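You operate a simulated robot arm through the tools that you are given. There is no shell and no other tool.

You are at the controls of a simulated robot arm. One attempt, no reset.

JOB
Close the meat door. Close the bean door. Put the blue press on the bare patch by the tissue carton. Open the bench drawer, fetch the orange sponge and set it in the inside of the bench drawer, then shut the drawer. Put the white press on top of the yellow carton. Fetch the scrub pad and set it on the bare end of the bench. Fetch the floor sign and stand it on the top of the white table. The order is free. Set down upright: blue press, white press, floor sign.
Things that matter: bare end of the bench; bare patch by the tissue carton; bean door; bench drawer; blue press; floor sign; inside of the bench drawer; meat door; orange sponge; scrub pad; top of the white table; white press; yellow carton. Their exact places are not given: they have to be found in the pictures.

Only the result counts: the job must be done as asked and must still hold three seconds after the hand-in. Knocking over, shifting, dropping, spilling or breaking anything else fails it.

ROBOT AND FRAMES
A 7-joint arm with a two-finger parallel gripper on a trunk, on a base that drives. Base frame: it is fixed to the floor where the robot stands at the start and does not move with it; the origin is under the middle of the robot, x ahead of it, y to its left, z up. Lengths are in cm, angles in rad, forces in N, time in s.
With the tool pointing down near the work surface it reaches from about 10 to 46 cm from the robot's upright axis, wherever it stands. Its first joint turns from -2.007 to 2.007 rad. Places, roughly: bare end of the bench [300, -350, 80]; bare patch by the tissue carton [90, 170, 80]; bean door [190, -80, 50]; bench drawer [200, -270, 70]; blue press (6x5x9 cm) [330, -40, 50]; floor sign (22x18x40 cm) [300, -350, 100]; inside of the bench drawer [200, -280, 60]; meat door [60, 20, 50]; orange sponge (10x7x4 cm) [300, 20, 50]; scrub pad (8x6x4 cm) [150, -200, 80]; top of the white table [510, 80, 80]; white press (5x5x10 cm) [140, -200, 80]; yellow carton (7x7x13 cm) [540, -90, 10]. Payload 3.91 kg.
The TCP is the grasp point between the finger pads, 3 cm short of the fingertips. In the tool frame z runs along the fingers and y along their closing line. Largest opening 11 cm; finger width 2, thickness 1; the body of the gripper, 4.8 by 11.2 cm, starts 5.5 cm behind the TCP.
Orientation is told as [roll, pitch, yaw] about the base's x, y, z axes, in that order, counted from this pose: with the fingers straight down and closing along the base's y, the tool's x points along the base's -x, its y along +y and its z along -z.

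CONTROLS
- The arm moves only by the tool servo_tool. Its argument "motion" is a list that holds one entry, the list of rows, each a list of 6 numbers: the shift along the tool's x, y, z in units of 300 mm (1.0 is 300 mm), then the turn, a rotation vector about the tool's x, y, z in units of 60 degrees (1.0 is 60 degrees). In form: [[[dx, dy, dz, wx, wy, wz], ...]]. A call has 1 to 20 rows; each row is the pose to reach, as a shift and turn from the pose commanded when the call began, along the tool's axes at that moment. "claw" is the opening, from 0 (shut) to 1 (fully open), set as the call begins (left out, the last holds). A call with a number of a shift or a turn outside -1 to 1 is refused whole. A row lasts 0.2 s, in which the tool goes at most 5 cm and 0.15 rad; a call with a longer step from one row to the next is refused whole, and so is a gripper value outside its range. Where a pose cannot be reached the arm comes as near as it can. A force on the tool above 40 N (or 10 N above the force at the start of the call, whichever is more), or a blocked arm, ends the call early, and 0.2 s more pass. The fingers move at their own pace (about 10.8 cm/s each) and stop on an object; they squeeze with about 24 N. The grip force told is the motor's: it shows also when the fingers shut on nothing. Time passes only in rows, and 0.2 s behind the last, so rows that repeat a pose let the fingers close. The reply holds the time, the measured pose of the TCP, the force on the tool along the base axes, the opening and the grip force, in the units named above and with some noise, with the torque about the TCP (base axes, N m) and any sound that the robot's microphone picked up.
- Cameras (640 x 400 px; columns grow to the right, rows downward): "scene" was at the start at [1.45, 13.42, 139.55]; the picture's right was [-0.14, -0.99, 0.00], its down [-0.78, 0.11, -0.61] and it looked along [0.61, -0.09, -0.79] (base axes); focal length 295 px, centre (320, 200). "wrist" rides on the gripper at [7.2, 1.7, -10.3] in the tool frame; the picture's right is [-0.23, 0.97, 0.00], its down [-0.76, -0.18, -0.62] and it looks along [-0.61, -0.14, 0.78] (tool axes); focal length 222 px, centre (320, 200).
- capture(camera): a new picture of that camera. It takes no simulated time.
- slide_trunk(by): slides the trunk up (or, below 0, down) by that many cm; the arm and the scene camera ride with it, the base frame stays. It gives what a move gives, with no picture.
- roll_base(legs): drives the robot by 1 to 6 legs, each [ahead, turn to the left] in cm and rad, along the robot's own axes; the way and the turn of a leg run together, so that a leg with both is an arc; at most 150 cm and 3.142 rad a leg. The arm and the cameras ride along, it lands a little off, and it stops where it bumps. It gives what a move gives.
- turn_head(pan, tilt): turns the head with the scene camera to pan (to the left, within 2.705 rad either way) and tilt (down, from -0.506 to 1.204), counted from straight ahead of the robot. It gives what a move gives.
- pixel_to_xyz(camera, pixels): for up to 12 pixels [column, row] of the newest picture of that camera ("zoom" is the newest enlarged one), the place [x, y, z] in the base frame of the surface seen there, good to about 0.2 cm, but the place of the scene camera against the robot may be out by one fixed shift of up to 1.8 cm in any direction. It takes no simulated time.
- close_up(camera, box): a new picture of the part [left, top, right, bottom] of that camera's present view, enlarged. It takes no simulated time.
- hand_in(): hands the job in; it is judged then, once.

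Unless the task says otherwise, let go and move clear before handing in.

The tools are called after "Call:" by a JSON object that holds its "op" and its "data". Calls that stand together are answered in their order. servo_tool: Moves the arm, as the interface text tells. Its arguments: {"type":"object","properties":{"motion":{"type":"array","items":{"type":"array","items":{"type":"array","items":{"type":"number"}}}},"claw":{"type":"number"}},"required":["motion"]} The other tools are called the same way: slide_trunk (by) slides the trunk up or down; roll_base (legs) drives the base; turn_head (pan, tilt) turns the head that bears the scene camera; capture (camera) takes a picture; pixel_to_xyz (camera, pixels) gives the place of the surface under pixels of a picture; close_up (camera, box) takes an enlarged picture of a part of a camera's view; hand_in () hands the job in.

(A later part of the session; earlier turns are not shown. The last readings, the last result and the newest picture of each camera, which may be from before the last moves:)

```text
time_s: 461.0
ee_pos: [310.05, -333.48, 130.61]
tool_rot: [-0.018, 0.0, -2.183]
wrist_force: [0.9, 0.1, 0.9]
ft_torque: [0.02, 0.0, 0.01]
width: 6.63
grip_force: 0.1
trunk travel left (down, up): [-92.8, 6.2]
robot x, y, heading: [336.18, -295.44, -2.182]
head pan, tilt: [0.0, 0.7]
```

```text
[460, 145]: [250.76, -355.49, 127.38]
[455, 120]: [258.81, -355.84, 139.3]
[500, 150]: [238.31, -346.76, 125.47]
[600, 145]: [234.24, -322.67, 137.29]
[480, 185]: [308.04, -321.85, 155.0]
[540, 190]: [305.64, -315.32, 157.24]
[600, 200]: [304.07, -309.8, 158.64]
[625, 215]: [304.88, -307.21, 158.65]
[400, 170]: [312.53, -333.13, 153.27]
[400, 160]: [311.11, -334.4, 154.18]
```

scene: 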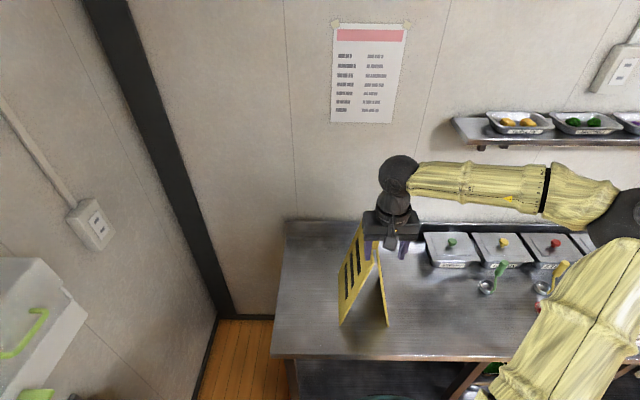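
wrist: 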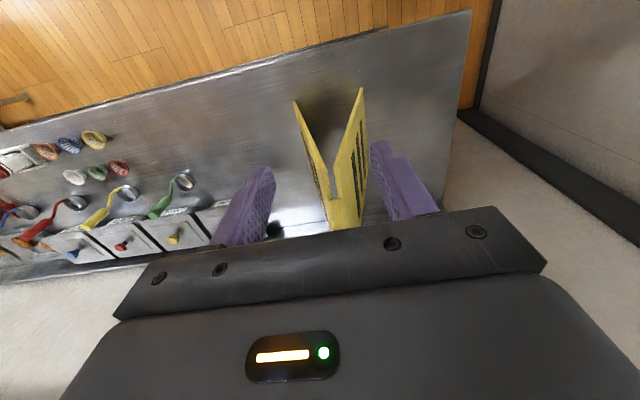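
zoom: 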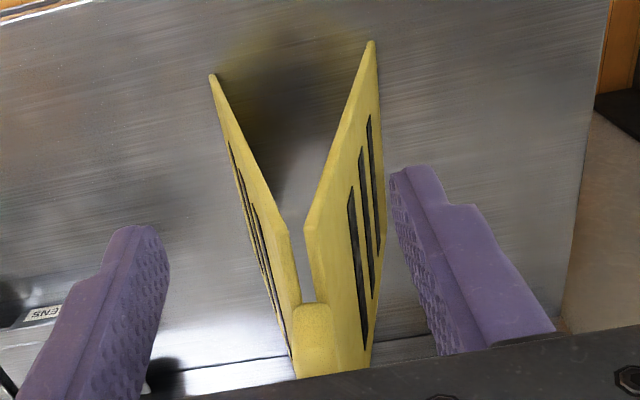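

Block centre lies 16 cm straight ahead (lateral error 0.4 cm). Drive 15 cm forward with the fingers above it.

Call:
{"op": "roll_base", "data": {"legs": [[15, 0]]}}

Call:
{"op": "capture", "data": {"camera": "wrist"}}

Call:
{"op": "capture", "data": {"camera": "scene"}}

```text
time_s: 462.5
ee_pos: [301.33, -346.2, 130.62]
tool_rot: [-0.018, 0.001, -2.182]
wrist_force: [-0.2, 0.0, 0.9]
ft_torque: [0.03, 0.01, 0.01]
width: 6.62
grip_force: 0.0
trunk travel left (down, up): [-92.8, 6.2]
robot x, y, heading: [327.66, -307.55, -2.182]
head pan, tilt: [0.0, 0.7]
```

```text
taken
```

wrist: 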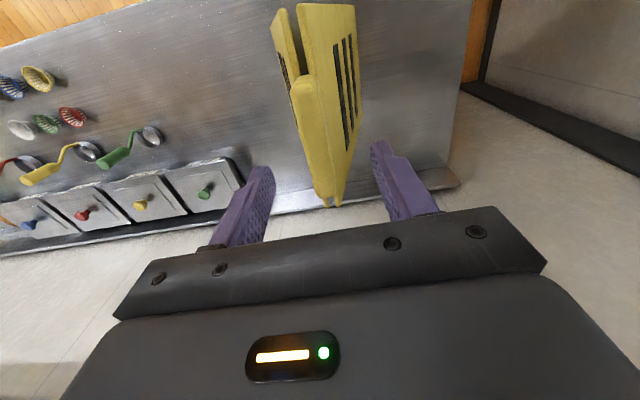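

```text
taken
```

scene: 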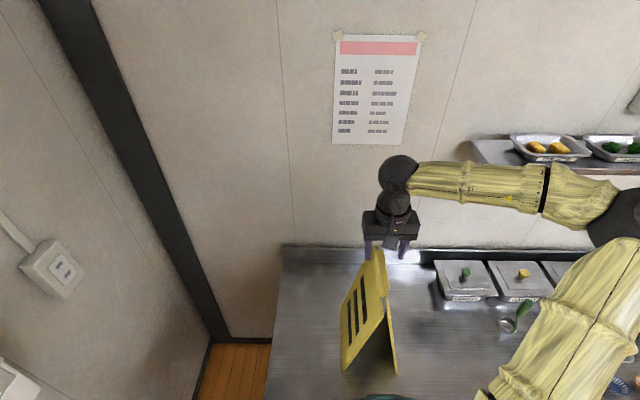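

Call:
{"op": "pixel_to_xyz", "data": {"camera": "wrist", "pixels": [[301, 90], [308, 120], [315, 150], [322, 180], [330, 200], [304, 140], [322, 140], [295, 110], [315, 110], [345, 170], [340, 100], [330, 10]]}}

Call:
{"op": "close_up", "data": {"camera": "wrist", "box": [240, 0, 400, 220]}}

```text
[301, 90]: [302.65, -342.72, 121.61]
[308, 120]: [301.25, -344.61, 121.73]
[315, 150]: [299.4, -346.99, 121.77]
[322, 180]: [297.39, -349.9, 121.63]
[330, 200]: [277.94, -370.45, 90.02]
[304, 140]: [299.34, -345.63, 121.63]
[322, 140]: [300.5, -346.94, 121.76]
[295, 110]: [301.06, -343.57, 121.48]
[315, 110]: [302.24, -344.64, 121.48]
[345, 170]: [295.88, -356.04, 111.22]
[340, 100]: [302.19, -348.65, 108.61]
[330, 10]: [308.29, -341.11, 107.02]
```

```text
1.82 times, centred on (320, 110) of wrist
```

zoom: 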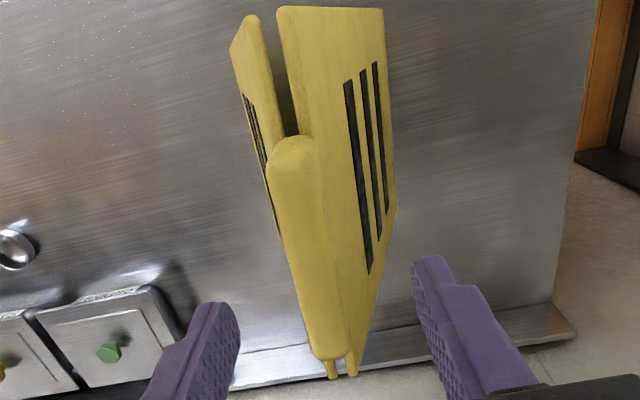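

Block top is z=121.7, 10 cm long, ~2.4 wide. Shift 0.9 cm right and 1.2 cm forward, then descend to z≈121.

Call:
{"op": "servo_tool", "data": {"motion": [[[-0.02, -0.016, 0, 0, 0, 0], [-0.04, -0.031, 0, 0, 0, 0], [-0.04, -0.031, 0.06, 0, 0, 0], [-0.04, -0.031, 0.12, 0, 0, 0], [-0.04, -0.031, 0.18, 0, 0, 0], [-0.04, -0.031, 0.23, 0, 0, 0], [-0.04, -0.031, 0.27, 0, 0, 0], [-0.04, -0.031, 0.317, 0, 0, 0]]]}}

Call:
{"op": "capture", "data": {"camera": "wrist"}}

```text
time_s: 464.3
ee_pos: [299.86, -346.39, 121.05]
tool_rot: [-0.019, 0.001, -2.182]
wrist_force: [0.7, -0.1, 1.0]
ft_torque: [0.0, 0.01, -0.01]
width: 6.61
grip_force: 0.1
trunk travel left (down, up): [-92.8, 6.2]
robot x, y, heading: [327.38, -307.56, -2.182]
head pan, tilt: [0.0, 0.7]
```

```text
taken
```

wrist: 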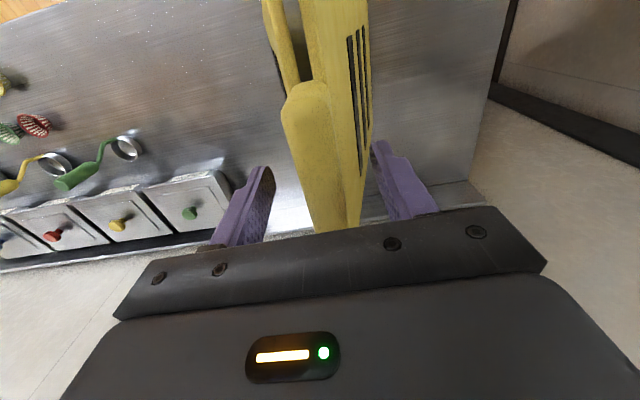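

Call:
{"op": "servo_tool", "data": {"motion": [[[0, 0, 0, 0, 0, 0], [0, 0, 0, 0, 0, 0], [0, 0, 0, 0, 0, 0], [0, 0, 0, 0, 0, 0]]], "claw": 0}}

Call:
{"op": "capture", "data": {"camera": "wrist"}}

```text
time_s: 465.3
ee_pos: [299.86, -346.49, 121.03]
tool_rot: [-0.015, 0.001, -2.181]
wrist_force: [1.4, -1.4, 0.8]
ft_torque: [-0.38, -0.85, -0.23]
width: 2.4
grip_force: 24.1
trunk travel left (down, up): [-92.8, 6.2]
robot x, y, heading: [327.77, -307.72, -2.182]
head pan, tilt: [0.0, 0.7]
```

```text
taken
```

wrist: 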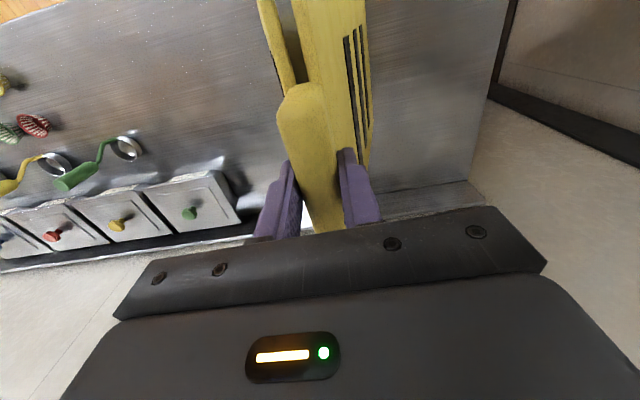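

Gripped the block (2.4 cm). Lift slowly with the arm.

Call:
{"op": "servo_tool", "data": {"motion": [[[0, 0, -0.02, 0, 0, 0], [0, 0, -0.05, 0, 0, 0], [0, 0, -0.1, 0, 0, 0], [0, 0, -0.16, 0, 0, 0], [0, 0, -0.22, 0, 0, 0], [0, 0, -0.28, 0, 0, 0]]]}}

Call:
{"op": "capture", "data": {"camera": "scene"}}

Call:
{"op": "capture", "data": {"camera": "wrist"}}

```text
time_s: 466.7
ee_pos: [299.98, -346.32, 129.57]
tool_rot: [-0.017, 0.001, -2.181]
wrist_force: [-0.1, -0.2, -4.7]
ft_torque: [0.06, -0.04, 0.01]
width: 2.37
grip_force: 23.7
trunk travel left (down, up): [-92.8, 6.2]
robot x, y, heading: [327.8, -308.11, -2.181]
head pan, tilt: [0.0, 0.7]
```

```text
taken
```

scene: 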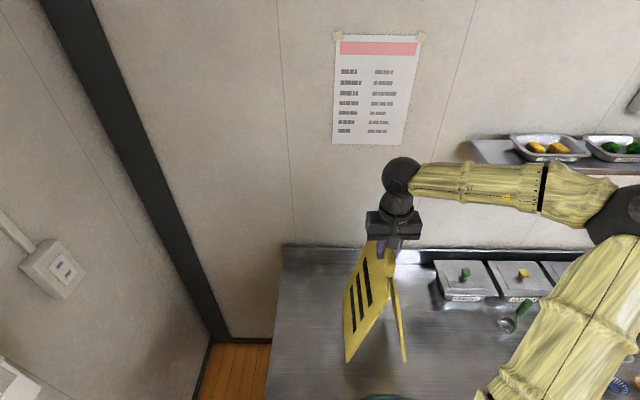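

```text
taken
```

wrist: 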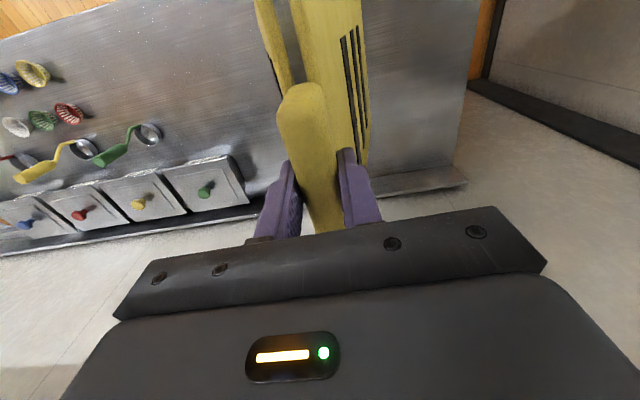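

The sign hangs level, bottom ≈90.6 (weight ≈0.5 kg). Look behind before reversing.

Call:
{"op": "turn_head", "data": {"pan": 2.4, "tilt": 0.6}}

Call:
{"op": "capture", "data": {"camera": "scene"}}

Call:
{"op": "pixel_to_xyz", "data": {"camera": "scene", "pixels": [[100, 200], [200, 200], [300, 200], [400, 200], [500, 200], [100, 300], [200, 300], [300, 300], [400, 300], [500, 300], [100, 120], [400, 120]]}}

```text
time_s: 468.9
ee_pos: [300.07, -346.47, 129.6]
tool_rot: [-0.018, -0.002, -2.182]
wrist_force: [-0.4, -0.2, -4.6]
ft_torque: [0.07, -0.03, 0.01]
width: 2.39
grip_force: 24.2
trunk travel left (down, up): [-92.8, 6.2]
robot x, y, heading: [327.72, -307.34, -2.18]
head pan, tilt: [2.4, 0.6]
```

```text
taken
```

scene: 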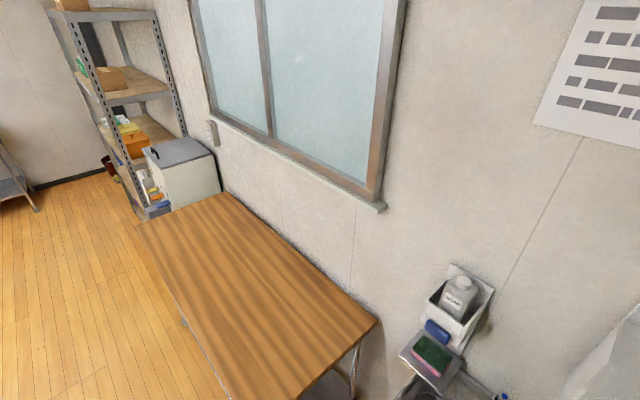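

```text
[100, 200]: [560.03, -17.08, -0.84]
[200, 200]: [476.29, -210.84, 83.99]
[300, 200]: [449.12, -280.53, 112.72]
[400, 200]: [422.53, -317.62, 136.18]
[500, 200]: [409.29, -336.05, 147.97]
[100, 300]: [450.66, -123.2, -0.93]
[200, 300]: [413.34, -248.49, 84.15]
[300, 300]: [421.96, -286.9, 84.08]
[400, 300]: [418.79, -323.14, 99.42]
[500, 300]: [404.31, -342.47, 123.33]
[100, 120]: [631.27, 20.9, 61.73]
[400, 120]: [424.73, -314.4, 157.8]
```

Call:
{"op": "pixel_to_xyz", "data": {"camera": "scene", "pixels": [[145, 235], [165, 275], [190, 320], [215, 360], [238, 395], [375, 322], [350, 350], [240, 205], [130, 215]]}}

```text
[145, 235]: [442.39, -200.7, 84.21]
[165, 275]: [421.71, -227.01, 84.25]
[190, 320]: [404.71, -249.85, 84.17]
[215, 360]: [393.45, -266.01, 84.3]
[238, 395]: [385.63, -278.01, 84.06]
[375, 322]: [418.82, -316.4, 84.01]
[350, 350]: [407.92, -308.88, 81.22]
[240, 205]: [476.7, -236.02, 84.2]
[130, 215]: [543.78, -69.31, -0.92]
```

Wooden table edge runs parallel ~30 cm to my side; I'll reverse on a curve away from it, then turn right in open floor and head toward the white table.

Call:
{"op": "roll_base", "data": {"legs": [[-70, 0.5]]}}

```text
time_s: 473.4
ee_pos: [346.79, -288.59, 129.59]
tool_rot: [-0.019, -0.001, -1.678]
wrist_force: [0.1, 0.7, -5.4]
ft_torque: [0.08, -0.01, -0.01]
width: 2.38
grip_force: 24.0
trunk travel left (down, up): [-92.8, 6.2]
robot x, y, heading: [352.52, -241.77, -1.68]
head pan, tilt: [2.4, 0.6]
```

Call:
{"op": "roll_base", "data": {"legs": [[0, -1.7], [0, -1.697], [150, 0]]}}

Call:
{"op": "turn_head", "data": {"pan": 0, "tilt": 0.5}}

Call:
{"op": "capture", "data": {"camera": "scene"}}

```text
time_s: 494.1
ee_pos: [431.7, -62.9, 129.53]
tool_rot: [-0.018, 0.001, 1.137]
wrist_force: [-0.1, 0.0, -4.7]
ft_torque: [-0.05, 0.03, -0.03]
width: 2.4
grip_force: 23.7
trunk travel left (down, up): [-92.8, 6.2]
robot x, y, heading: [411.49, -106.02, 1.138]
head pan, tilt: [2.4, 0.6]
```

```text
time_s: 496.3
ee_pos: [431.72, -62.85, 129.52]
tool_rot: [-0.017, 0.0, 1.138]
wrist_force: [-0.1, -0.5, -6.0]
ft_torque: [-0.04, 0.06, -0.02]
width: 2.39
grip_force: 23.6
trunk travel left (down, up): [-92.8, 6.2]
robot x, y, heading: [411.91, -105.71, 1.142]
head pan, tilt: [0.0, 0.499]
```

```text
taken
```

scene: 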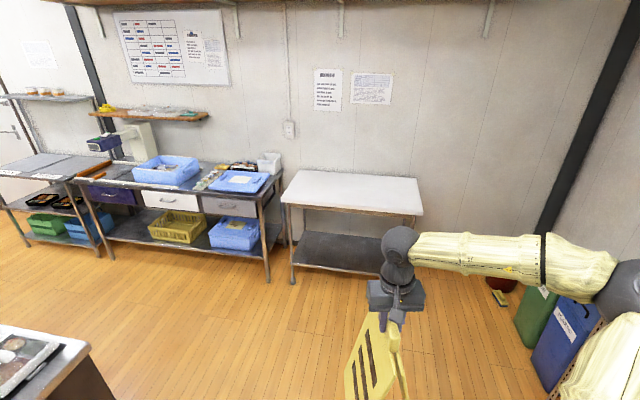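

The white table is bare. Measure its top.

Call:
{"op": "pixel_to_xyz", "data": {"camera": "scene", "pixels": [[286, 201], [418, 213], [300, 172], [415, 180], [350, 190], [350, 207], [355, 175], [292, 270], [410, 240]]}}

```text
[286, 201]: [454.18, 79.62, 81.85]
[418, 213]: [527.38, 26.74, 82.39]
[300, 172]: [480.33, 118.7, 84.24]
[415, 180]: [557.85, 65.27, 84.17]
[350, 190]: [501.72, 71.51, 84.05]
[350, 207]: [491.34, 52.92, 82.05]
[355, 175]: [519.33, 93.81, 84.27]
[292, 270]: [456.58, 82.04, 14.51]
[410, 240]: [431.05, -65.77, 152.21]
```

Table top: front edge (454,80)–(527,27), depth ≈48, z≈85. Drive to a standoff facing it (heading 0.946).

Call:
{"op": "roll_base", "data": {"legs": [[0, 0.034], [118, 0], [0, -0.23]]}}

Call:
{"op": "capture", "data": {"camera": "scene"}}

Call:
{"op": "capture", "data": {"camera": "wrist"}}

```text
time_s: 504.8
ee_pos: [486.68, 40.03, 129.53]
tool_rot: [-0.014, 0.0, 0.929]
wrist_force: [0.5, 0.3, -5.5]
ft_torque: [0.01, 0.06, 0.02]
width: 2.41
grip_force: 23.4
trunk travel left (down, up): [-92.8, 6.2]
robot x, y, heading: [458.18, 2.17, 0.925]
head pan, tilt: [0.0, 0.499]
```

```text
taken
```

scene: 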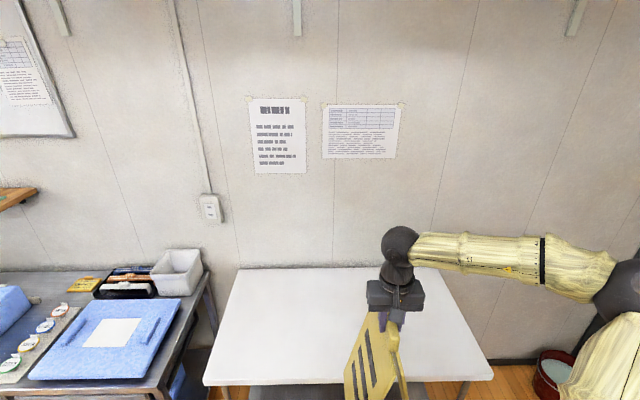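

```text
taken
```

wrist: 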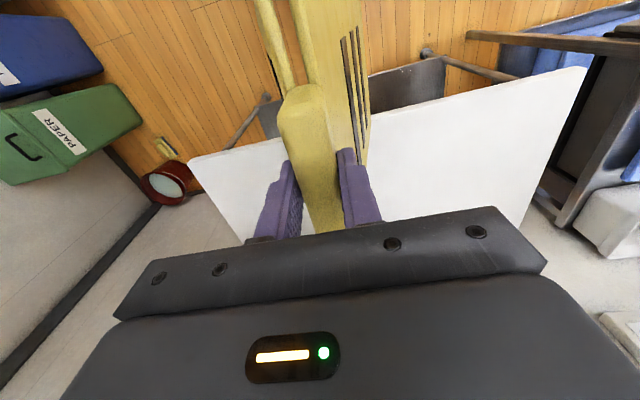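

Drive forward 33 cm to bring the sign over the table's middle.

Call:
{"op": "roll_base", "data": {"legs": [[33, 0]]}}

Call:
{"op": "capture", "data": {"camera": "scene"}}

Call:
{"op": "capture", "data": {"camera": "wrist"}}

```text
time_s: 507.2
ee_pos: [506.66, 66.38, 129.51]
tool_rot: [-0.018, 0.0, 0.924]
wrist_force: [0.0, -0.3, -3.9]
ft_torque: [-0.02, 0.03, -0.04]
width: 2.41
grip_force: 23.9
trunk travel left (down, up): [-92.8, 6.2]
robot x, y, heading: [478.05, 28.51, 0.925]
head pan, tilt: [0.0, 0.499]
```

```text
taken
```

scene: 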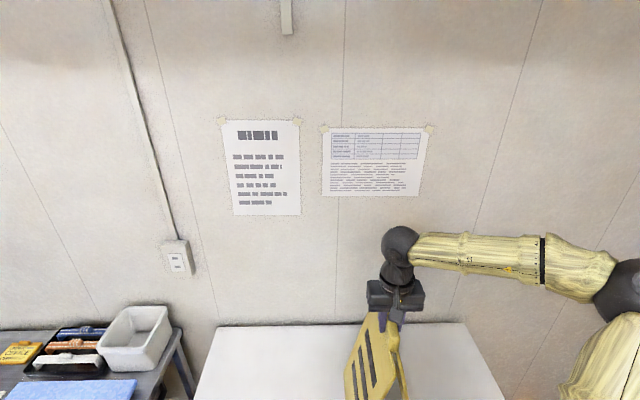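

```text
taken
```

wrist: 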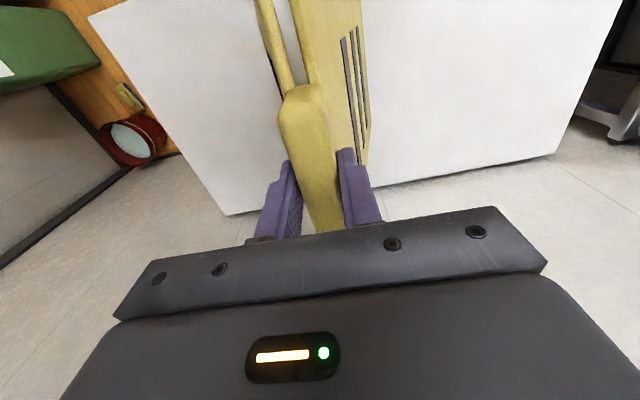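

Call:
{"op": "pixel_to_xyz", "data": {"camera": "wrist", "pixels": [[200, 100], [450, 100], [230, 210], [555, 155], [100, 15], [240, 40]]}}

```text
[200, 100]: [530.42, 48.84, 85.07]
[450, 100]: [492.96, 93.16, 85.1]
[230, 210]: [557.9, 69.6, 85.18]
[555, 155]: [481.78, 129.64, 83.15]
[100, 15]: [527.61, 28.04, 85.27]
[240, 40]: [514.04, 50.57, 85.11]
```

Table at z=85.1, so touchdown should be at TCP z≈124.0. Lower 5 cm then creep.

Call:
{"op": "servo_tool", "data": {"motion": [[[0, 0, 0.04, 0, 0, 0], [0, 0, 0.08, 0, 0, 0], [0, 0, 0.12, 0, 0, 0], [0, 0, 0.15, 0, 0, 0], [0, 0, 0.167, 0, 0, 0]]]}}

Call:
{"op": "servo_tool", "data": {"motion": [[[0, 0, 0.006, 0, 0, 0], [0, 0, 0.012, 0, 0, 0]]]}}

```text
time_s: 508.4
ee_pos: [506.76, 66.27, 124.54]
tool_rot: [-0.018, 0.001, 0.926]
wrist_force: [-1.1, -0.2, -4.8]
ft_torque: [-0.03, 0.02, 0.01]
width: 2.39
grip_force: 24.4
trunk travel left (down, up): [-92.8, 6.2]
robot x, y, heading: [478.11, 28.63, 0.924]
head pan, tilt: [0.0, 0.499]
```

```text
time_s: 509.0
ee_pos: [506.79, 66.15, 124.24]
tool_rot: [-0.014, 0.0, 0.926]
wrist_force: [-0.6, -1.5, 0.4]
ft_torque: [0.19, 0.03, 0.0]
width: 2.39
grip_force: 23.6
trunk travel left (down, up): [-92.8, 6.2]
robot x, y, heading: [477.97, 28.53, 0.92]
head pan, tilt: [0.0, 0.499]
```

Call:
{"op": "servo_tool", "data": {"motion": [[[0, 0, 0.004, 0, 0, 0], [0, 0, 0.006, 0, 0, 0]]]}}

```text
time_s: 509.6
ee_pos: [506.78, 66.13, 124.17]
tool_rot: [-0.015, -0.006, 0.925]
wrist_force: [4.0, 0.6, 23.7]
ft_torque: [0.44, 0.64, 0.24]
width: 2.38
grip_force: 24.4
trunk travel left (down, up): [-92.8, 6.2]
robot x, y, heading: [477.73, 28.63, 0.924]
head pan, tilt: [0.0, 0.499]
```

Firm contact. Ease up 1 mm, release, and lift straight up.

Call:
{"op": "servo_tool", "data": {"motion": [[[0, 0, -0.004, 0, 0, 0], [0, 0, -0.004, 0, 0, 0]]]}}

Call:
{"op": "servo_tool", "data": {"motion": [[[0, 0, 0, 0, 0, 0], [0, 0, 0, 0, 0, 0], [0, 0, 0, 0, 0, 0], [0, 0, -0.05, 0, 0, 0], [0, 0, -0.12, 0, 0, 0], [0, 0, -0.2, 0, 0, 0], [0, 0, -0.28, 0, 0, 0]]], "claw": 0.6}}

Call:
{"op": "capture", "data": {"camera": "wrist"}}

Call:
{"op": "capture", "data": {"camera": "scene"}}

```text
time_s: 510.2
ee_pos: [506.8, 66.1, 124.21]
tool_rot: [-0.017, -0.001, 0.924]
wrist_force: [6.2, 0.5, 22.5]
ft_torque: [0.41, 0.04, 0.0]
width: 2.38
grip_force: 23.6
trunk travel left (down, up): [-92.8, 6.2]
robot x, y, heading: [477.84, 28.61, 0.924]
head pan, tilt: [0.0, 0.499]
```

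```text
time_s: 511.8
ee_pos: [506.72, 66.18, 132.34]
tool_rot: [-0.017, 0.0, 0.928]
wrist_force: [-0.4, -0.4, 0.2]
ft_torque: [-0.01, 0.03, 0.0]
width: 6.61
grip_force: 0.1
trunk travel left (down, up): [-92.8, 6.2]
robot x, y, heading: [477.88, 28.43, 0.924]
head pan, tilt: [0.0, 0.499]
```

```text
taken
```

wrist: 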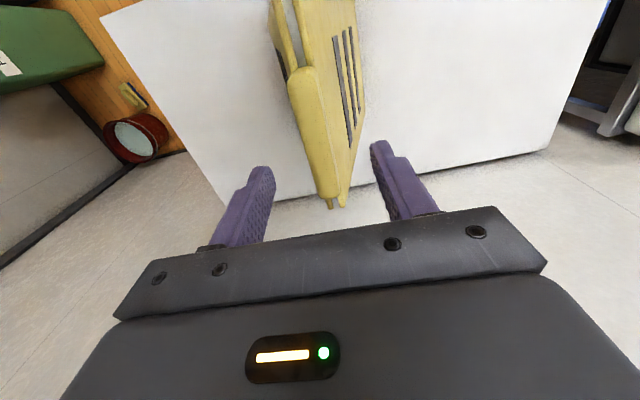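

```text
taken
```

scene: 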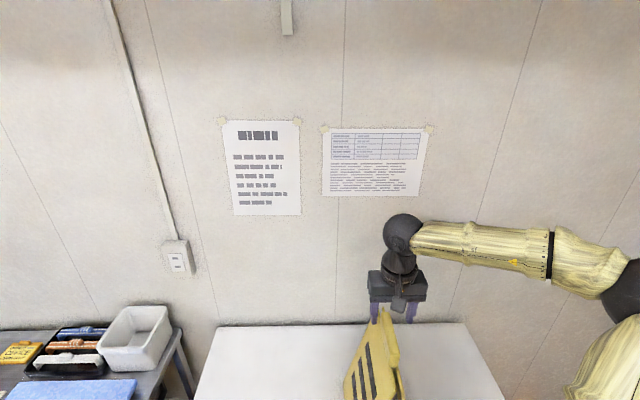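

The sign stands upright on the white table. Back away and look at the yellow carton on the rack from here.

Call:
{"op": "roll_base", "data": {"legs": [[-35, 0]]}}

Call:
{"op": "slide_trunk", "data": {"by": -40}}

Call:
{"op": "turn_head", "data": {"pan": -1.6, "tilt": 0.6}}

Call:
{"op": "capture", "data": {"camera": "scene"}}

Call:
{"op": "turn_head", "data": {"pan": 0.2, "tilt": 0.3}}

Call:
{"op": "capture", "data": {"camera": "scene"}}

```text
time_s: 514.4
ee_pos: [485.51, 38.27, 132.43]
tool_rot: [-0.017, 0.0, 0.929]
wrist_force: [-0.8, -0.7, -0.1]
ft_torque: [0.01, -0.03, -0.01]
width: 6.6
grip_force: 0.1
trunk travel left (down, up): [-92.8, 6.2]
robot x, y, heading: [456.68, 0.87, 0.927]
head pan, tilt: [0.0, 0.499]
```

```text
time_s: 518.2
ee_pos: [485.6, 38.36, 92.33]
tool_rot: [-0.019, 0.0, 0.927]
wrist_force: [0.7, -0.2, 0.3]
ft_torque: [-0.02, -0.02, 0.01]
width: 6.6
grip_force: 0.1
trunk travel left (down, up): [-52.8, 46.2]
robot x, y, heading: [456.94, 0.78, 0.926]
head pan, tilt: [0.0, 0.499]
```

```text
time_s: 519.9
ee_pos: [485.73, 38.48, 92.34]
tool_rot: [-0.017, -0.001, 0.929]
wrist_force: [-0.7, 0.5, 0.3]
ft_torque: [0.03, 0.01, -0.03]
width: 6.6
grip_force: 0.1
trunk travel left (down, up): [-52.8, 46.2]
robot x, y, heading: [456.93, 0.93, 0.928]
head pan, tilt: [-1.6, 0.6]
```

```text
taken
```

scene: 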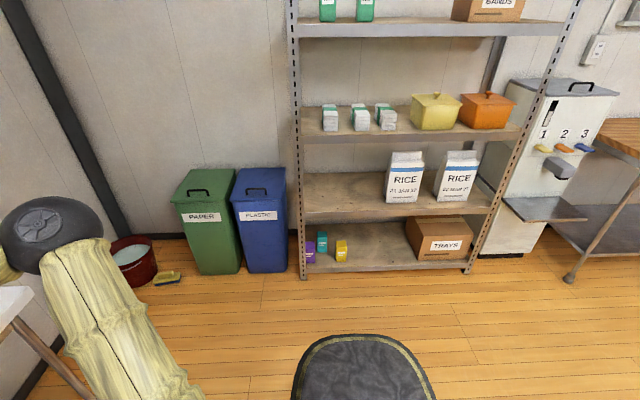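

```text
time_s: 521.7
ee_pos: [485.66, 38.45, 92.19]
tool_rot: [-0.018, 0.001, 0.93]
wrist_force: [-0.2, 0.0, -0.4]
ft_torque: [-0.01, 0.0, -0.03]
width: 6.62
grip_force: 0.1
trunk travel left (down, up): [-52.8, 46.2]
robot x, y, heading: [456.77, 0.75, 0.928]
head pan, tilt: [0.201, 0.3]
```

```text
taken
```

scene: 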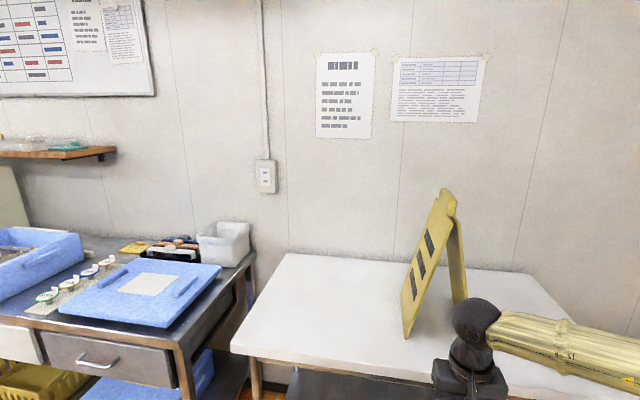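

The sign stands properly. Now zoom on the rack's lower shelf and measure the yellow carton.

Call:
{"op": "turn_head", "data": {"pan": -1.6, "tilt": 0.6}}

Call:
{"op": "close_up", "data": {"camera": "scene", "box": [285, 170, 405, 280]}}

Call:
{"op": "pixel_to_xyz", "data": {"camera": "zoom", "pixels": [[300, 255], [330, 255], [315, 250], [310, 300], [285, 330], [200, 225], [130, 270], [100, 150], [250, 180], [400, 350], [80, 330], [250, 345]]}}

```text
time_s: 523.5
ee_pos: [485.63, 38.35, 92.36]
tool_rot: [-0.017, -0.001, 0.928]
wrist_force: [-0.3, -0.3, 0.2]
ft_torque: [0.0, 0.02, -0.04]
width: 6.62
grip_force: 0.1
trunk travel left (down, up): [-52.8, 46.2]
robot x, y, heading: [456.76, 0.42, 0.929]
head pan, tilt: [-1.6, 0.6]
```

```text
3.64 times, centred on (345, 225) of scene
```

zoom: 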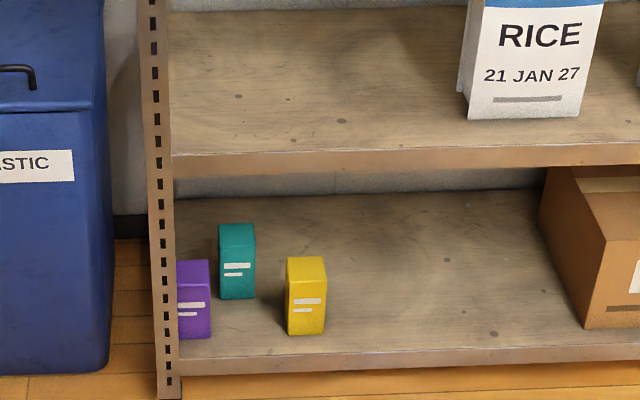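

```text
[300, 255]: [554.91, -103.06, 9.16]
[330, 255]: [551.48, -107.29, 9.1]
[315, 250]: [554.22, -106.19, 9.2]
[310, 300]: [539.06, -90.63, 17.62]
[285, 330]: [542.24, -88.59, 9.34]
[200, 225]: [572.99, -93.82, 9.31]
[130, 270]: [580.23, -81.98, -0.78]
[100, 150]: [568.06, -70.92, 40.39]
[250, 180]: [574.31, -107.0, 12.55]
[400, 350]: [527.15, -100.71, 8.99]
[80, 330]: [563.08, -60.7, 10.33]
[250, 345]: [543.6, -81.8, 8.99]
```

Call:
{"op": "servo_tool", "data": {"motion": [[[0, 0, 0, 0, 0, 0.142], [0, 0, 0, 0, 0, 0.284], [0, 0, 0, 0, 0, 0.426], [0, 0, 0, 0, 0, 0.568], [0, 0, 0, 0, 0, 0.71], [0, 0, 0, 0, 0, 0.852], [0, 0, 0, 0, 0, 0.99]]], "claw": 0}}

Call:
{"op": "servo_tool", "data": {"motion": [[[0, 0, 0, 0, 0, 0.142], [0, 0, 0, 0, 0, 0.284], [0, 0, 0, 0, 0, 0.426], [0, 0, 0, 0, 0, 0.568], [0, 0, 0, 0, 0, 0.71], [0, 0, 0, 0, 0, 0.852], [0, 0, 0, 0, 0, 0.99]]]}}

Call:
{"op": "servo_tool", "data": {"motion": [[[0, 0, 0, 0, 0, 0.142], [0, 0, 0, 0, 0, 0.284], [0, 0, 0, 0, 0, 0.426], [0, 0, 0, 0, 0, 0.568], [0, 0, 0, 0, 0, 0.71], [0, 0, 0, 0, 0, 0.852], [0, 0, 0, 0, 0, 0.99]]]}}

Call:
{"op": "servo_tool", "data": {"motion": [[[0, 0, 0, 0, 0.125, 0], [0.05, 0, 0, 0, 0.25, 0], [0.1, 0, 0, 0, 0.375, 0], [0.15, 0, 0, 0, 0.5, 0], [0.2, 0, 0, 0, 0.625, 0], [0.25, 0, 0, 0, 0.75, 0]]]}}

Call:
{"op": "capture", "data": {"camera": "wrist"}}

```text
time_s: 525.1
ee_pos: [485.53, 38.41, 92.42]
tool_rot: [-0.007, -0.013, -0.109]
wrist_force: [-0.2, 1.0, 0.6]
ft_torque: [0.01, -0.02, -0.01]
width: 0.0
grip_force: 24.3
trunk travel left (down, up): [-52.8, 46.2]
robot x, y, heading: [457.1, 0.59, 0.927]
head pan, tilt: [-1.6, 0.6]
```

```text
time_s: 526.7
ee_pos: [485.59, 38.46, 92.32]
tool_rot: [0.008, -0.013, -1.147]
wrist_force: [-0.7, -0.2, 0.2]
ft_torque: [0.02, 0.02, 0.0]
width: 0.02
grip_force: 23.3
trunk travel left (down, up): [-52.8, 46.2]
robot x, y, heading: [456.97, 0.72, 0.929]
head pan, tilt: [-1.6, 0.6]
```

```text
time_s: 528.3
ee_pos: [485.48, 38.31, 92.3]
tool_rot: [0.018, 0.0, -2.184]
wrist_force: [-0.1, 0.1, 0.1]
ft_torque: [-0.02, 0.01, 0.01]
width: 0.0
grip_force: 24.3
trunk travel left (down, up): [-52.8, 46.2]
robot x, y, heading: [456.71, 0.49, 0.932]
head pan, tilt: [-1.6, 0.6]
```

```text
time_s: 529.7
ee_pos: [489.6, 43.32, 91.93]
tool_rot: [0.056, 0.672, -2.161]
wrist_force: [0.3, 0.9, 0.6]
ft_torque: [-0.06, -0.05, -0.04]
width: 0.0
grip_force: 24.0
out of reach, approached as far as the arm can: row 6
trunk travel left (down, up): [-52.8, 46.2]
robot x, y, heading: [456.7, 0.89, 0.93]
head pan, tilt: [-1.6, 0.6]
```

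```text
taken
```

wrist: 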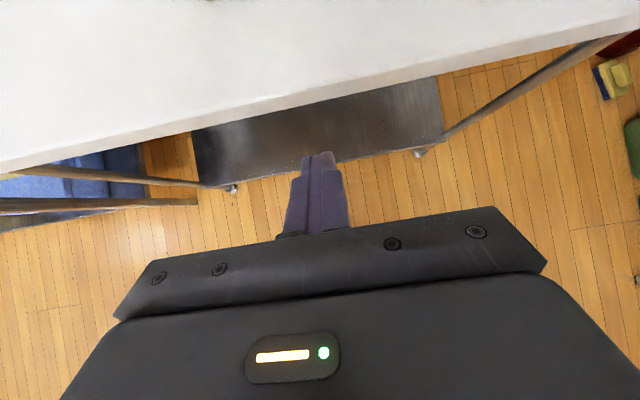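

Now go fix the shifted bento box: drive to a standoff in front of the end table's open side.

Call:
{"op": "roll_base", "data": {"legs": [[0, 2.526], [50, 0], [0, 0.127]]}}

Call:
{"op": "turn_head", "data": {"pan": 0.1, "tilt": 0.6}}

Call:
{"op": "capture", "data": {"camera": "scene"}}

```text
time_s: 542.6
ee_pos: [361.45, -38.0, 91.9]
tool_rot: [0.056, 0.672, 0.509]
wrist_force: [0.1, 0.2, 0.2]
ft_torque: [0.01, 0.01, 0.01]
width: 0.0
grip_force: 24.0
trunk travel left (down, up): [-52.8, 46.2]
robot x, y, heading: [409.98, -15.35, -2.681]
head pan, tilt: [-1.6, 0.6]
```

```text
time_s: 544.3
ee_pos: [361.49, -38.11, 91.93]
tool_rot: [0.056, 0.672, 0.506]
wrist_force: [0.2, 0.0, -0.3]
ft_torque: [-0.03, 0.0, 0.0]
width: 0.0
grip_force: 23.8
trunk travel left (down, up): [-52.8, 46.2]
robot x, y, heading: [409.9, -15.4, -2.687]
head pan, tilt: [0.099, 0.6]
```

```text
taken
```

scene: 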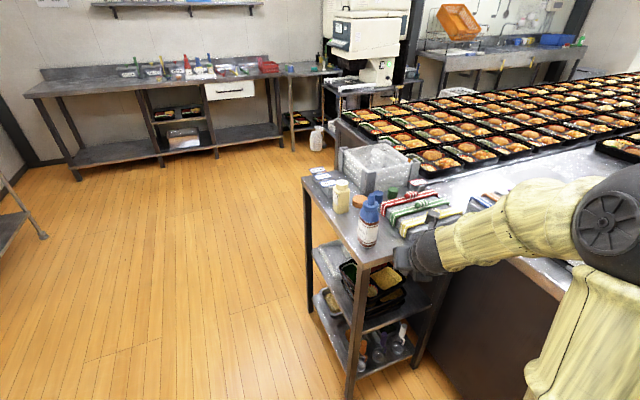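

Call:
{"op": "slide_trunk", "data": {"by": -27}}

Call:
{"op": "capture", "data": {"camera": "wrist"}}

Call:
{"op": "capture", "data": {"camera": "scene"}}

```text
time_s: 547.0
ee_pos: [361.41, -38.14, 64.92]
tool_rot: [0.057, 0.672, 0.507]
wrist_force: [0.7, -0.5, -0.7]
ft_torque: [-0.04, 0.02, 0.0]
width: 0.01
grip_force: 24.1
trunk travel left (down, up): [-25.8, 73.2]
robot x, y, heading: [410.04, -15.32, -2.69]
head pan, tilt: [0.099, 0.6]
```

```text
taken
```

wrist: 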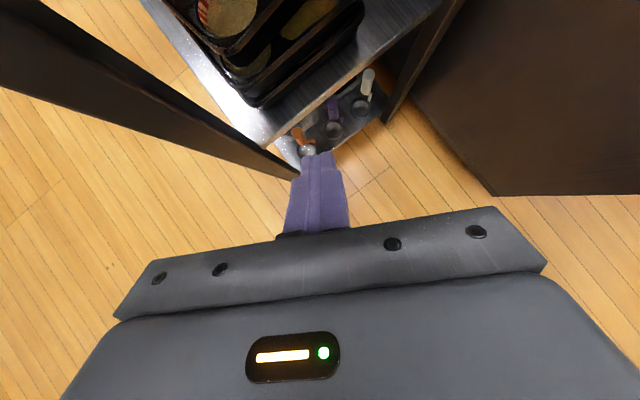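

```text
taken
```

scene: 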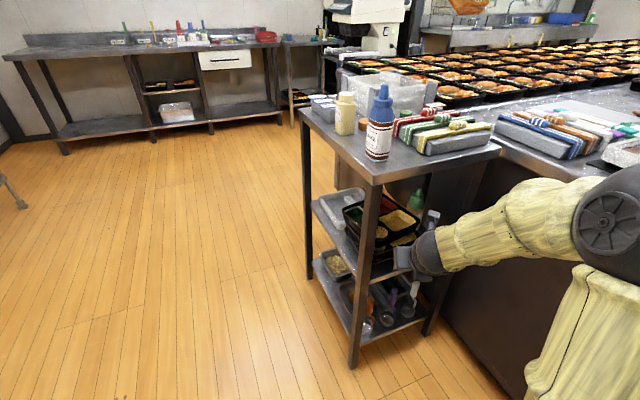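

The stack is visible at the top of the wrist view. Move 2.8 cm right, increase pitch slightly, and advance 8 cm.

Call:
{"op": "servo_tool", "data": {"motion": [[[0, 0.05, 0, 0, 0.06, 0], [0, 0.093, 0, 0, 0.122, 0], [0.05, 0.093, 0.04, 0, 0.122, 0], [0.1, 0.093, 0.08, 0, 0.122, 0], [0.15, 0.093, 0.12, 0, 0.122, 0], [0.2, 0.093, 0.16, 0, 0.122, 0]]]}}

Call:
{"op": "capture", "data": {"camera": "wrist"}}

```text
time_s: 548.4
ee_pos: [353.2, -39.2, 64.97]
tool_rot: [0.063, 0.8, 0.518]
wrist_force: [-0.5, 0.6, 1.2]
ft_torque: [0.02, 0.0, -0.01]
width: 0.01
grip_force: 23.9
trunk travel left (down, up): [-25.8, 73.2]
robot x, y, heading: [410.36, -14.88, -2.685]
head pan, tilt: [0.099, 0.6]
```

```text
taken
```

wrist: 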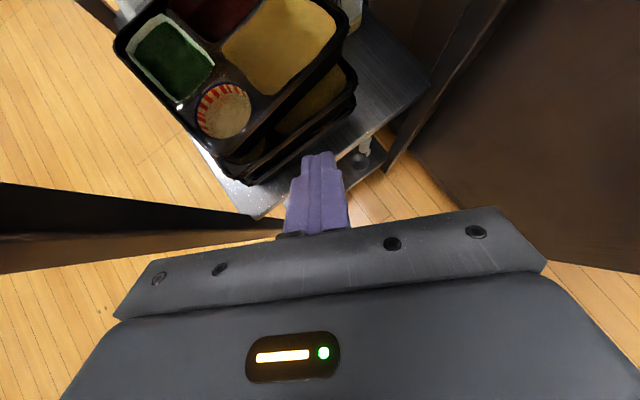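

Call:
{"op": "close_up", "data": {"camera": "wrist", "box": [100, 0, 420, 200]}}

Call:
{"op": "pixel_to_xyz", "data": {"camera": "wrist", "pixels": [[240, 148], [275, 112], [310, 75], [338, 30], [260, 158], [290, 140], [320, 112], [350, 75], [280, 45], [310, 50], [290, 85], [120, 45]]}}

```text
2.00 times, centred on (260, 100) of wrist
```

zoom: 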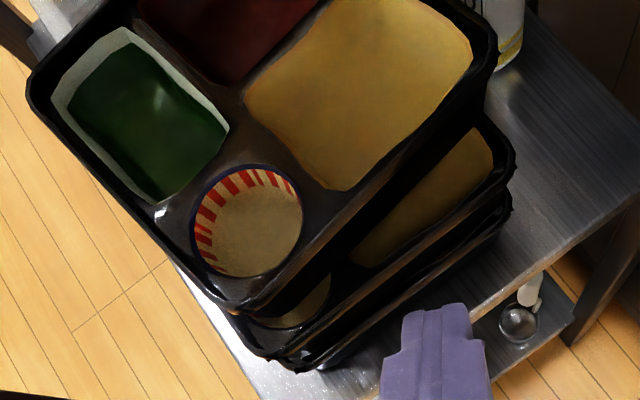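

```text
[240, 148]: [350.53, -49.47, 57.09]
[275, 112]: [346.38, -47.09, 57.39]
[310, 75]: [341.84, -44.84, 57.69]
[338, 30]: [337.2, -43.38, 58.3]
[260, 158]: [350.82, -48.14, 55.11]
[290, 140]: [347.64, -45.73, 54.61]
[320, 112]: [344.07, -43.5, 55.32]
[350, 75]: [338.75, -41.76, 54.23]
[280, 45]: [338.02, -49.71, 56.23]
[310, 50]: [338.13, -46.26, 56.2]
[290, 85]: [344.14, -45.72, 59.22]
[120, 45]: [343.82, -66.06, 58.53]
```

Call:
{"op": "pixel_to_xyz", "data": {"camera": "scene", "pixels": [[400, 172], [400, 178], [400, 183], [440, 160], [440, 166], [440, 172], [372, 185], [385, 188]]}}

Call:
{"op": "close_up", "data": {"camera": "scene", "box": [330, 120, 510, 290]}}

```text
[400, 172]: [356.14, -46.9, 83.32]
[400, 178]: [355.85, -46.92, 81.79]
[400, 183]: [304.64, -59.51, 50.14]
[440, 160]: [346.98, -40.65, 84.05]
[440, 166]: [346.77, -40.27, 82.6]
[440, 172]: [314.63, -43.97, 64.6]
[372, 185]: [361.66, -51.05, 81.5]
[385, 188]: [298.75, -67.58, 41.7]
```

```text
2.35 times, centred on (420, 205) of scene
```

zoom: 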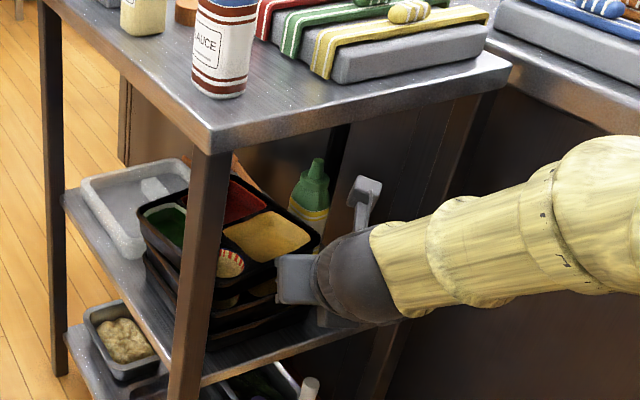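

There's enough headroom under the table top (underside ≈82). Move the fingertips over the yellow compartment, staying above the rim (z=59.2).

Call:
{"op": "servo_tool", "data": {"motion": [[[0.03, -0.015, 0.045, 0, 0.04, 0], [0.07, -0.03, 0.1, 0, 0.076, 0], [0.12, -0.045, 0.16, 0, 0.076, 0], [0.17, -0.06, 0.22, 0, 0.076, 0], [0.21, -0.07, 0.265, 0, 0.076, 0], [0.239, -0.074, 0.302, 0, 0.076, 0]]]}}

Call:
{"op": "capture", "data": {"camera": "wrist"}}

Call:
{"op": "close_up", "data": {"camera": "scene", "box": [330, 120, 510, 290]}}

```text
time_s: 549.8
ee_pos: [344.11, -46.4, 63.62]
tool_rot: [0.069, 0.88, 0.525]
wrist_force: [0.0, 1.0, -0.7]
ft_torque: [0.01, -0.03, 0.02]
width: 0.01
grip_force: 24.0
trunk travel left (down, up): [-25.8, 73.2]
robot x, y, heading: [410.17, -15.22, -2.686]
head pan, tilt: [0.099, 0.6]
```

```text
taken
```

wrist: 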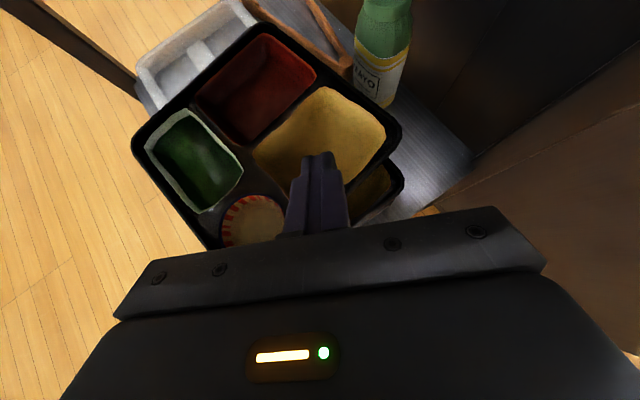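

```text
2.35 times, centred on (420, 205) of scene
```

zoom: 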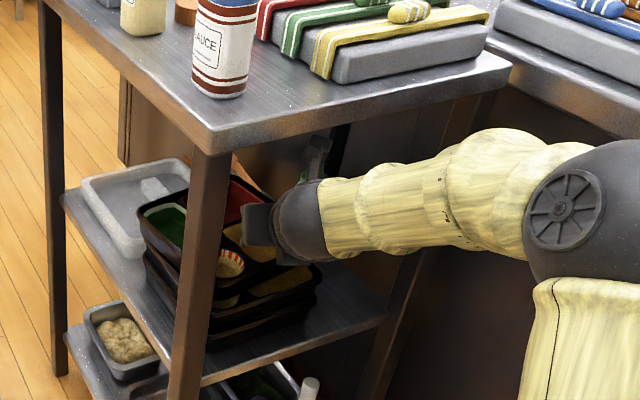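

Fingertips are inside the yellow compartment's outline. Lower 3.2 cm in small steps.

Call:
{"op": "servo_tool", "data": {"motion": [[[-0.014, 0, 0.0115, 0, 0, 0], [-0.028, 0, 0.023, 0, 0, 0], [-0.042, 0, 0.0345, 0, 0, 0], [-0.056, 0, 0.046, 0, 0, 0], [-0.07, 0, 0.0575, 0, 0, 0], [-0.082, 0, 0.068, 0, 0, 0]]]}}

Call:
{"op": "capture", "data": {"camera": "wrist"}}

```text
time_s: 551.2
ee_pos: [344.04, -46.11, 60.48]
tool_rot: [0.069, 0.88, 0.525]
wrist_force: [-0.4, 0.0, 1.1]
ft_torque: [0.04, 0.03, 0.0]
width: 0.0
grip_force: 24.1
trunk travel left (down, up): [-25.8, 73.2]
robot x, y, heading: [410.22, -15.21, -2.682]
head pan, tilt: [0.099, 0.6]
```

```text
taken
```

wrist: 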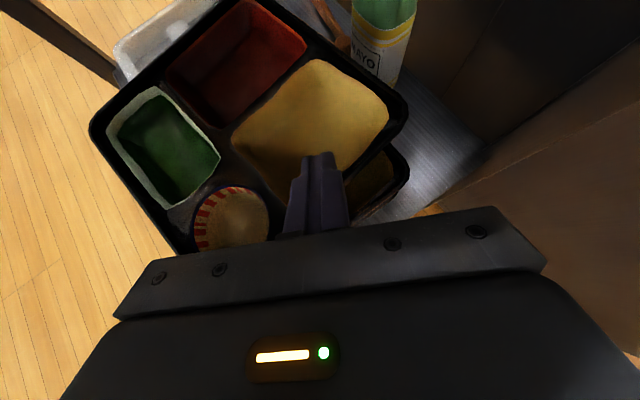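

Call:
{"op": "close_up", "data": {"camera": "wrist", "box": [180, 60, 420, 250]}}

Call:
{"op": "close_up", "data": {"camera": "scene", "box": [370, 190, 470, 270]}}

Call:
{"op": "pixel_to_xyz", "data": {"camera": "wrist", "pixels": [[280, 195], [270, 200], [355, 170], [365, 160], [320, 165], [300, 170], [345, 150], [390, 110], [400, 115], [240, 180], [262, 215]]}}

```text
2.11 times, centred on (300, 155) of wrist
```

zoom: 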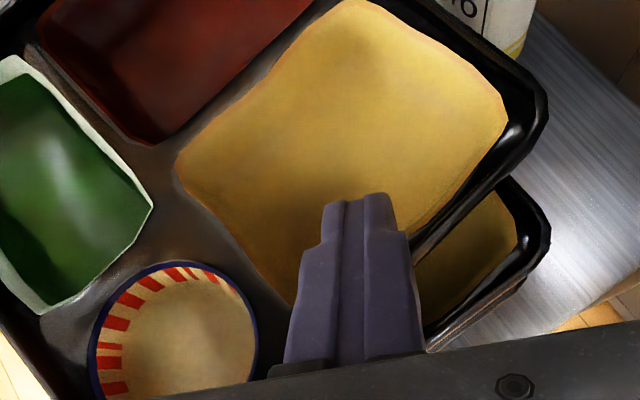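

```text
5.00 times, centred on (420, 230) of scene
```

zoom: 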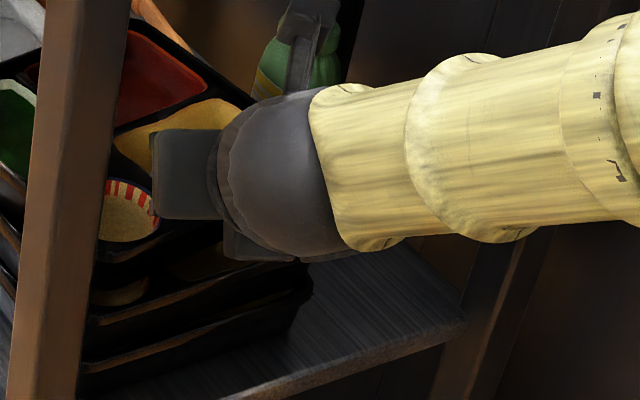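

```text
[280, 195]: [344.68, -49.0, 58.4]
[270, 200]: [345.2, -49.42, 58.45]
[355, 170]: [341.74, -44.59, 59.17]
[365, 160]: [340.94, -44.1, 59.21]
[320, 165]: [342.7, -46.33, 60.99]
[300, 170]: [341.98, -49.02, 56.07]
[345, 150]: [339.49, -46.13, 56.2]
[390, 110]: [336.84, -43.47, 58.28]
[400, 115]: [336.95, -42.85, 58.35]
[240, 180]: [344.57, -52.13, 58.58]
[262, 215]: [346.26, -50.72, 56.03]
```

Call:
{"op": "servo_tool", "data": {"motion": [[[-0.01, 0, 0.0085, 0, 0, 0], [-0.0205, 0, 0.017, 0, 0, 0]]]}}

```text
time_s: 551.8
ee_pos: [343.98, -46.19, 59.71]
tool_rot: [0.069, 0.88, 0.525]
wrist_force: [-0.4, -0.6, 0.6]
ft_torque: [0.01, 0.0, 0.0]
width: 0.0
grip_force: 24.1
trunk travel left (down, up): [-25.8, 73.2]
robot x, y, heading: [409.63, -15.33, -2.686]
head pan, tilt: [0.099, 0.6]
```

No contact yet. Pull toward +u (outward) in small steps: 1.2 cm first.

Call:
{"op": "servo_tool", "data": {"motion": [[[-0.0078, 0.006, -0.009, 0, 0, 0], [-0.0155, 0.012, -0.018, 0, 0, 0], [-0.0233, 0.018, -0.027, 0, 0, 0]]]}}

Call:
{"op": "close_up", "data": {"camera": "wrist", "box": [180, 60, 420, 250]}}

```text
time_s: 552.6
ee_pos: [344.73, -45.22, 59.79]
tool_rot: [0.069, 0.879, 0.527]
wrist_force: [-0.2, -0.6, 0.8]
ft_torque: [0.01, -0.01, 0.02]
width: 0.0
grip_force: 24.4
trunk travel left (down, up): [-25.8, 73.2]
robot x, y, heading: [410.34, -15.27, -2.684]
head pan, tilt: [0.099, 0.6]
```

```text
2.11 times, centred on (300, 155) of wrist
```

zoom: 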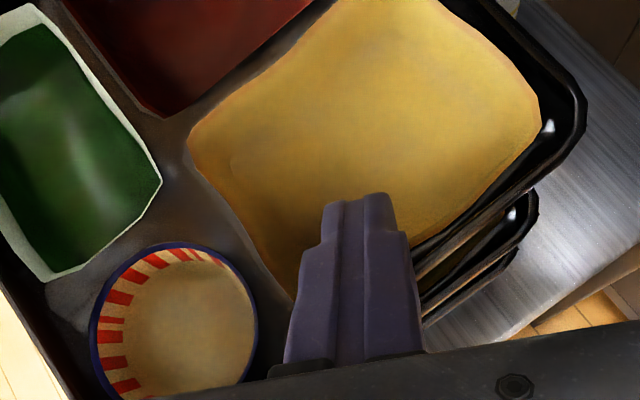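

Call:
{"op": "pixel_to_xyz", "data": {"camera": "zoom", "pixels": [[450, 235], [500, 190], [560, 140], [578, 100], [450, 290], [500, 245], [530, 210], [470, 240], [300, 300], [545, 130]]}}

```text
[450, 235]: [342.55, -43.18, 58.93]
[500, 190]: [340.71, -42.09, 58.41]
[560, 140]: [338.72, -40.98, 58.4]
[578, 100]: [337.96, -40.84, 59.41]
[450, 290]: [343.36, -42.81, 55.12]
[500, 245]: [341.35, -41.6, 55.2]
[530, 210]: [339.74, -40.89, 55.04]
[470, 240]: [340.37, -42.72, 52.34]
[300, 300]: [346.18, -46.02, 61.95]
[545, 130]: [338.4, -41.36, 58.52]
```

The top box moved with the finger; it's now only ~0.6 cm off the second box. Pull 0.6 cm more.

Call:
{"op": "servo_tool", "data": {"motion": [[[-0.006, 0.0045, -0.007, 0, 0, 0], [-0.0116, 0.009, -0.0135, 0, 0, 0]]]}}

Call:
{"op": "close_up", "data": {"camera": "wrist", "box": [180, 60, 420, 250]}}

Call:
{"op": "pixel_to_xyz", "data": {"camera": "zoom", "pixels": [[450, 225], [500, 180], [560, 130], [590, 100], [450, 275], [500, 230], [530, 200], [520, 250], [490, 275]]}}

```text
time_s: 553.2
ee_pos: [344.95, -44.8, 59.82]
tool_rot: [0.068, 0.881, 0.526]
wrist_force: [-0.4, -1.7, 0.8]
ft_torque: [-0.01, -0.03, 0.0]
width: 0.01
grip_force: 23.9
trunk travel left (down, up): [-25.8, 73.2]
robot x, y, heading: [410.15, -15.12, -2.683]
head pan, tilt: [0.099, 0.6]
```

```text
2.11 times, centred on (300, 155) of wrist
```

zoom: 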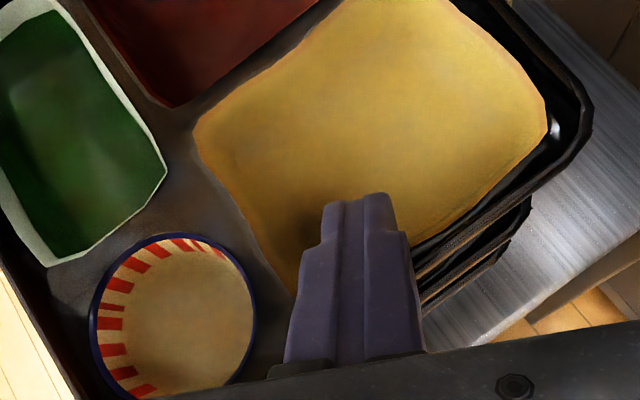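

```text
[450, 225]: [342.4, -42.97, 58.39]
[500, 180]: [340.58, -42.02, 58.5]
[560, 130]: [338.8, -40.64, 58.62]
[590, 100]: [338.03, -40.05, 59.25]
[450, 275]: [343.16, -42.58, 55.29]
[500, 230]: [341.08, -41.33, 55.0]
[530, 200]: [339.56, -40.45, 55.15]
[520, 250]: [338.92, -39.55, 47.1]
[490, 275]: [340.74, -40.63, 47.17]
```

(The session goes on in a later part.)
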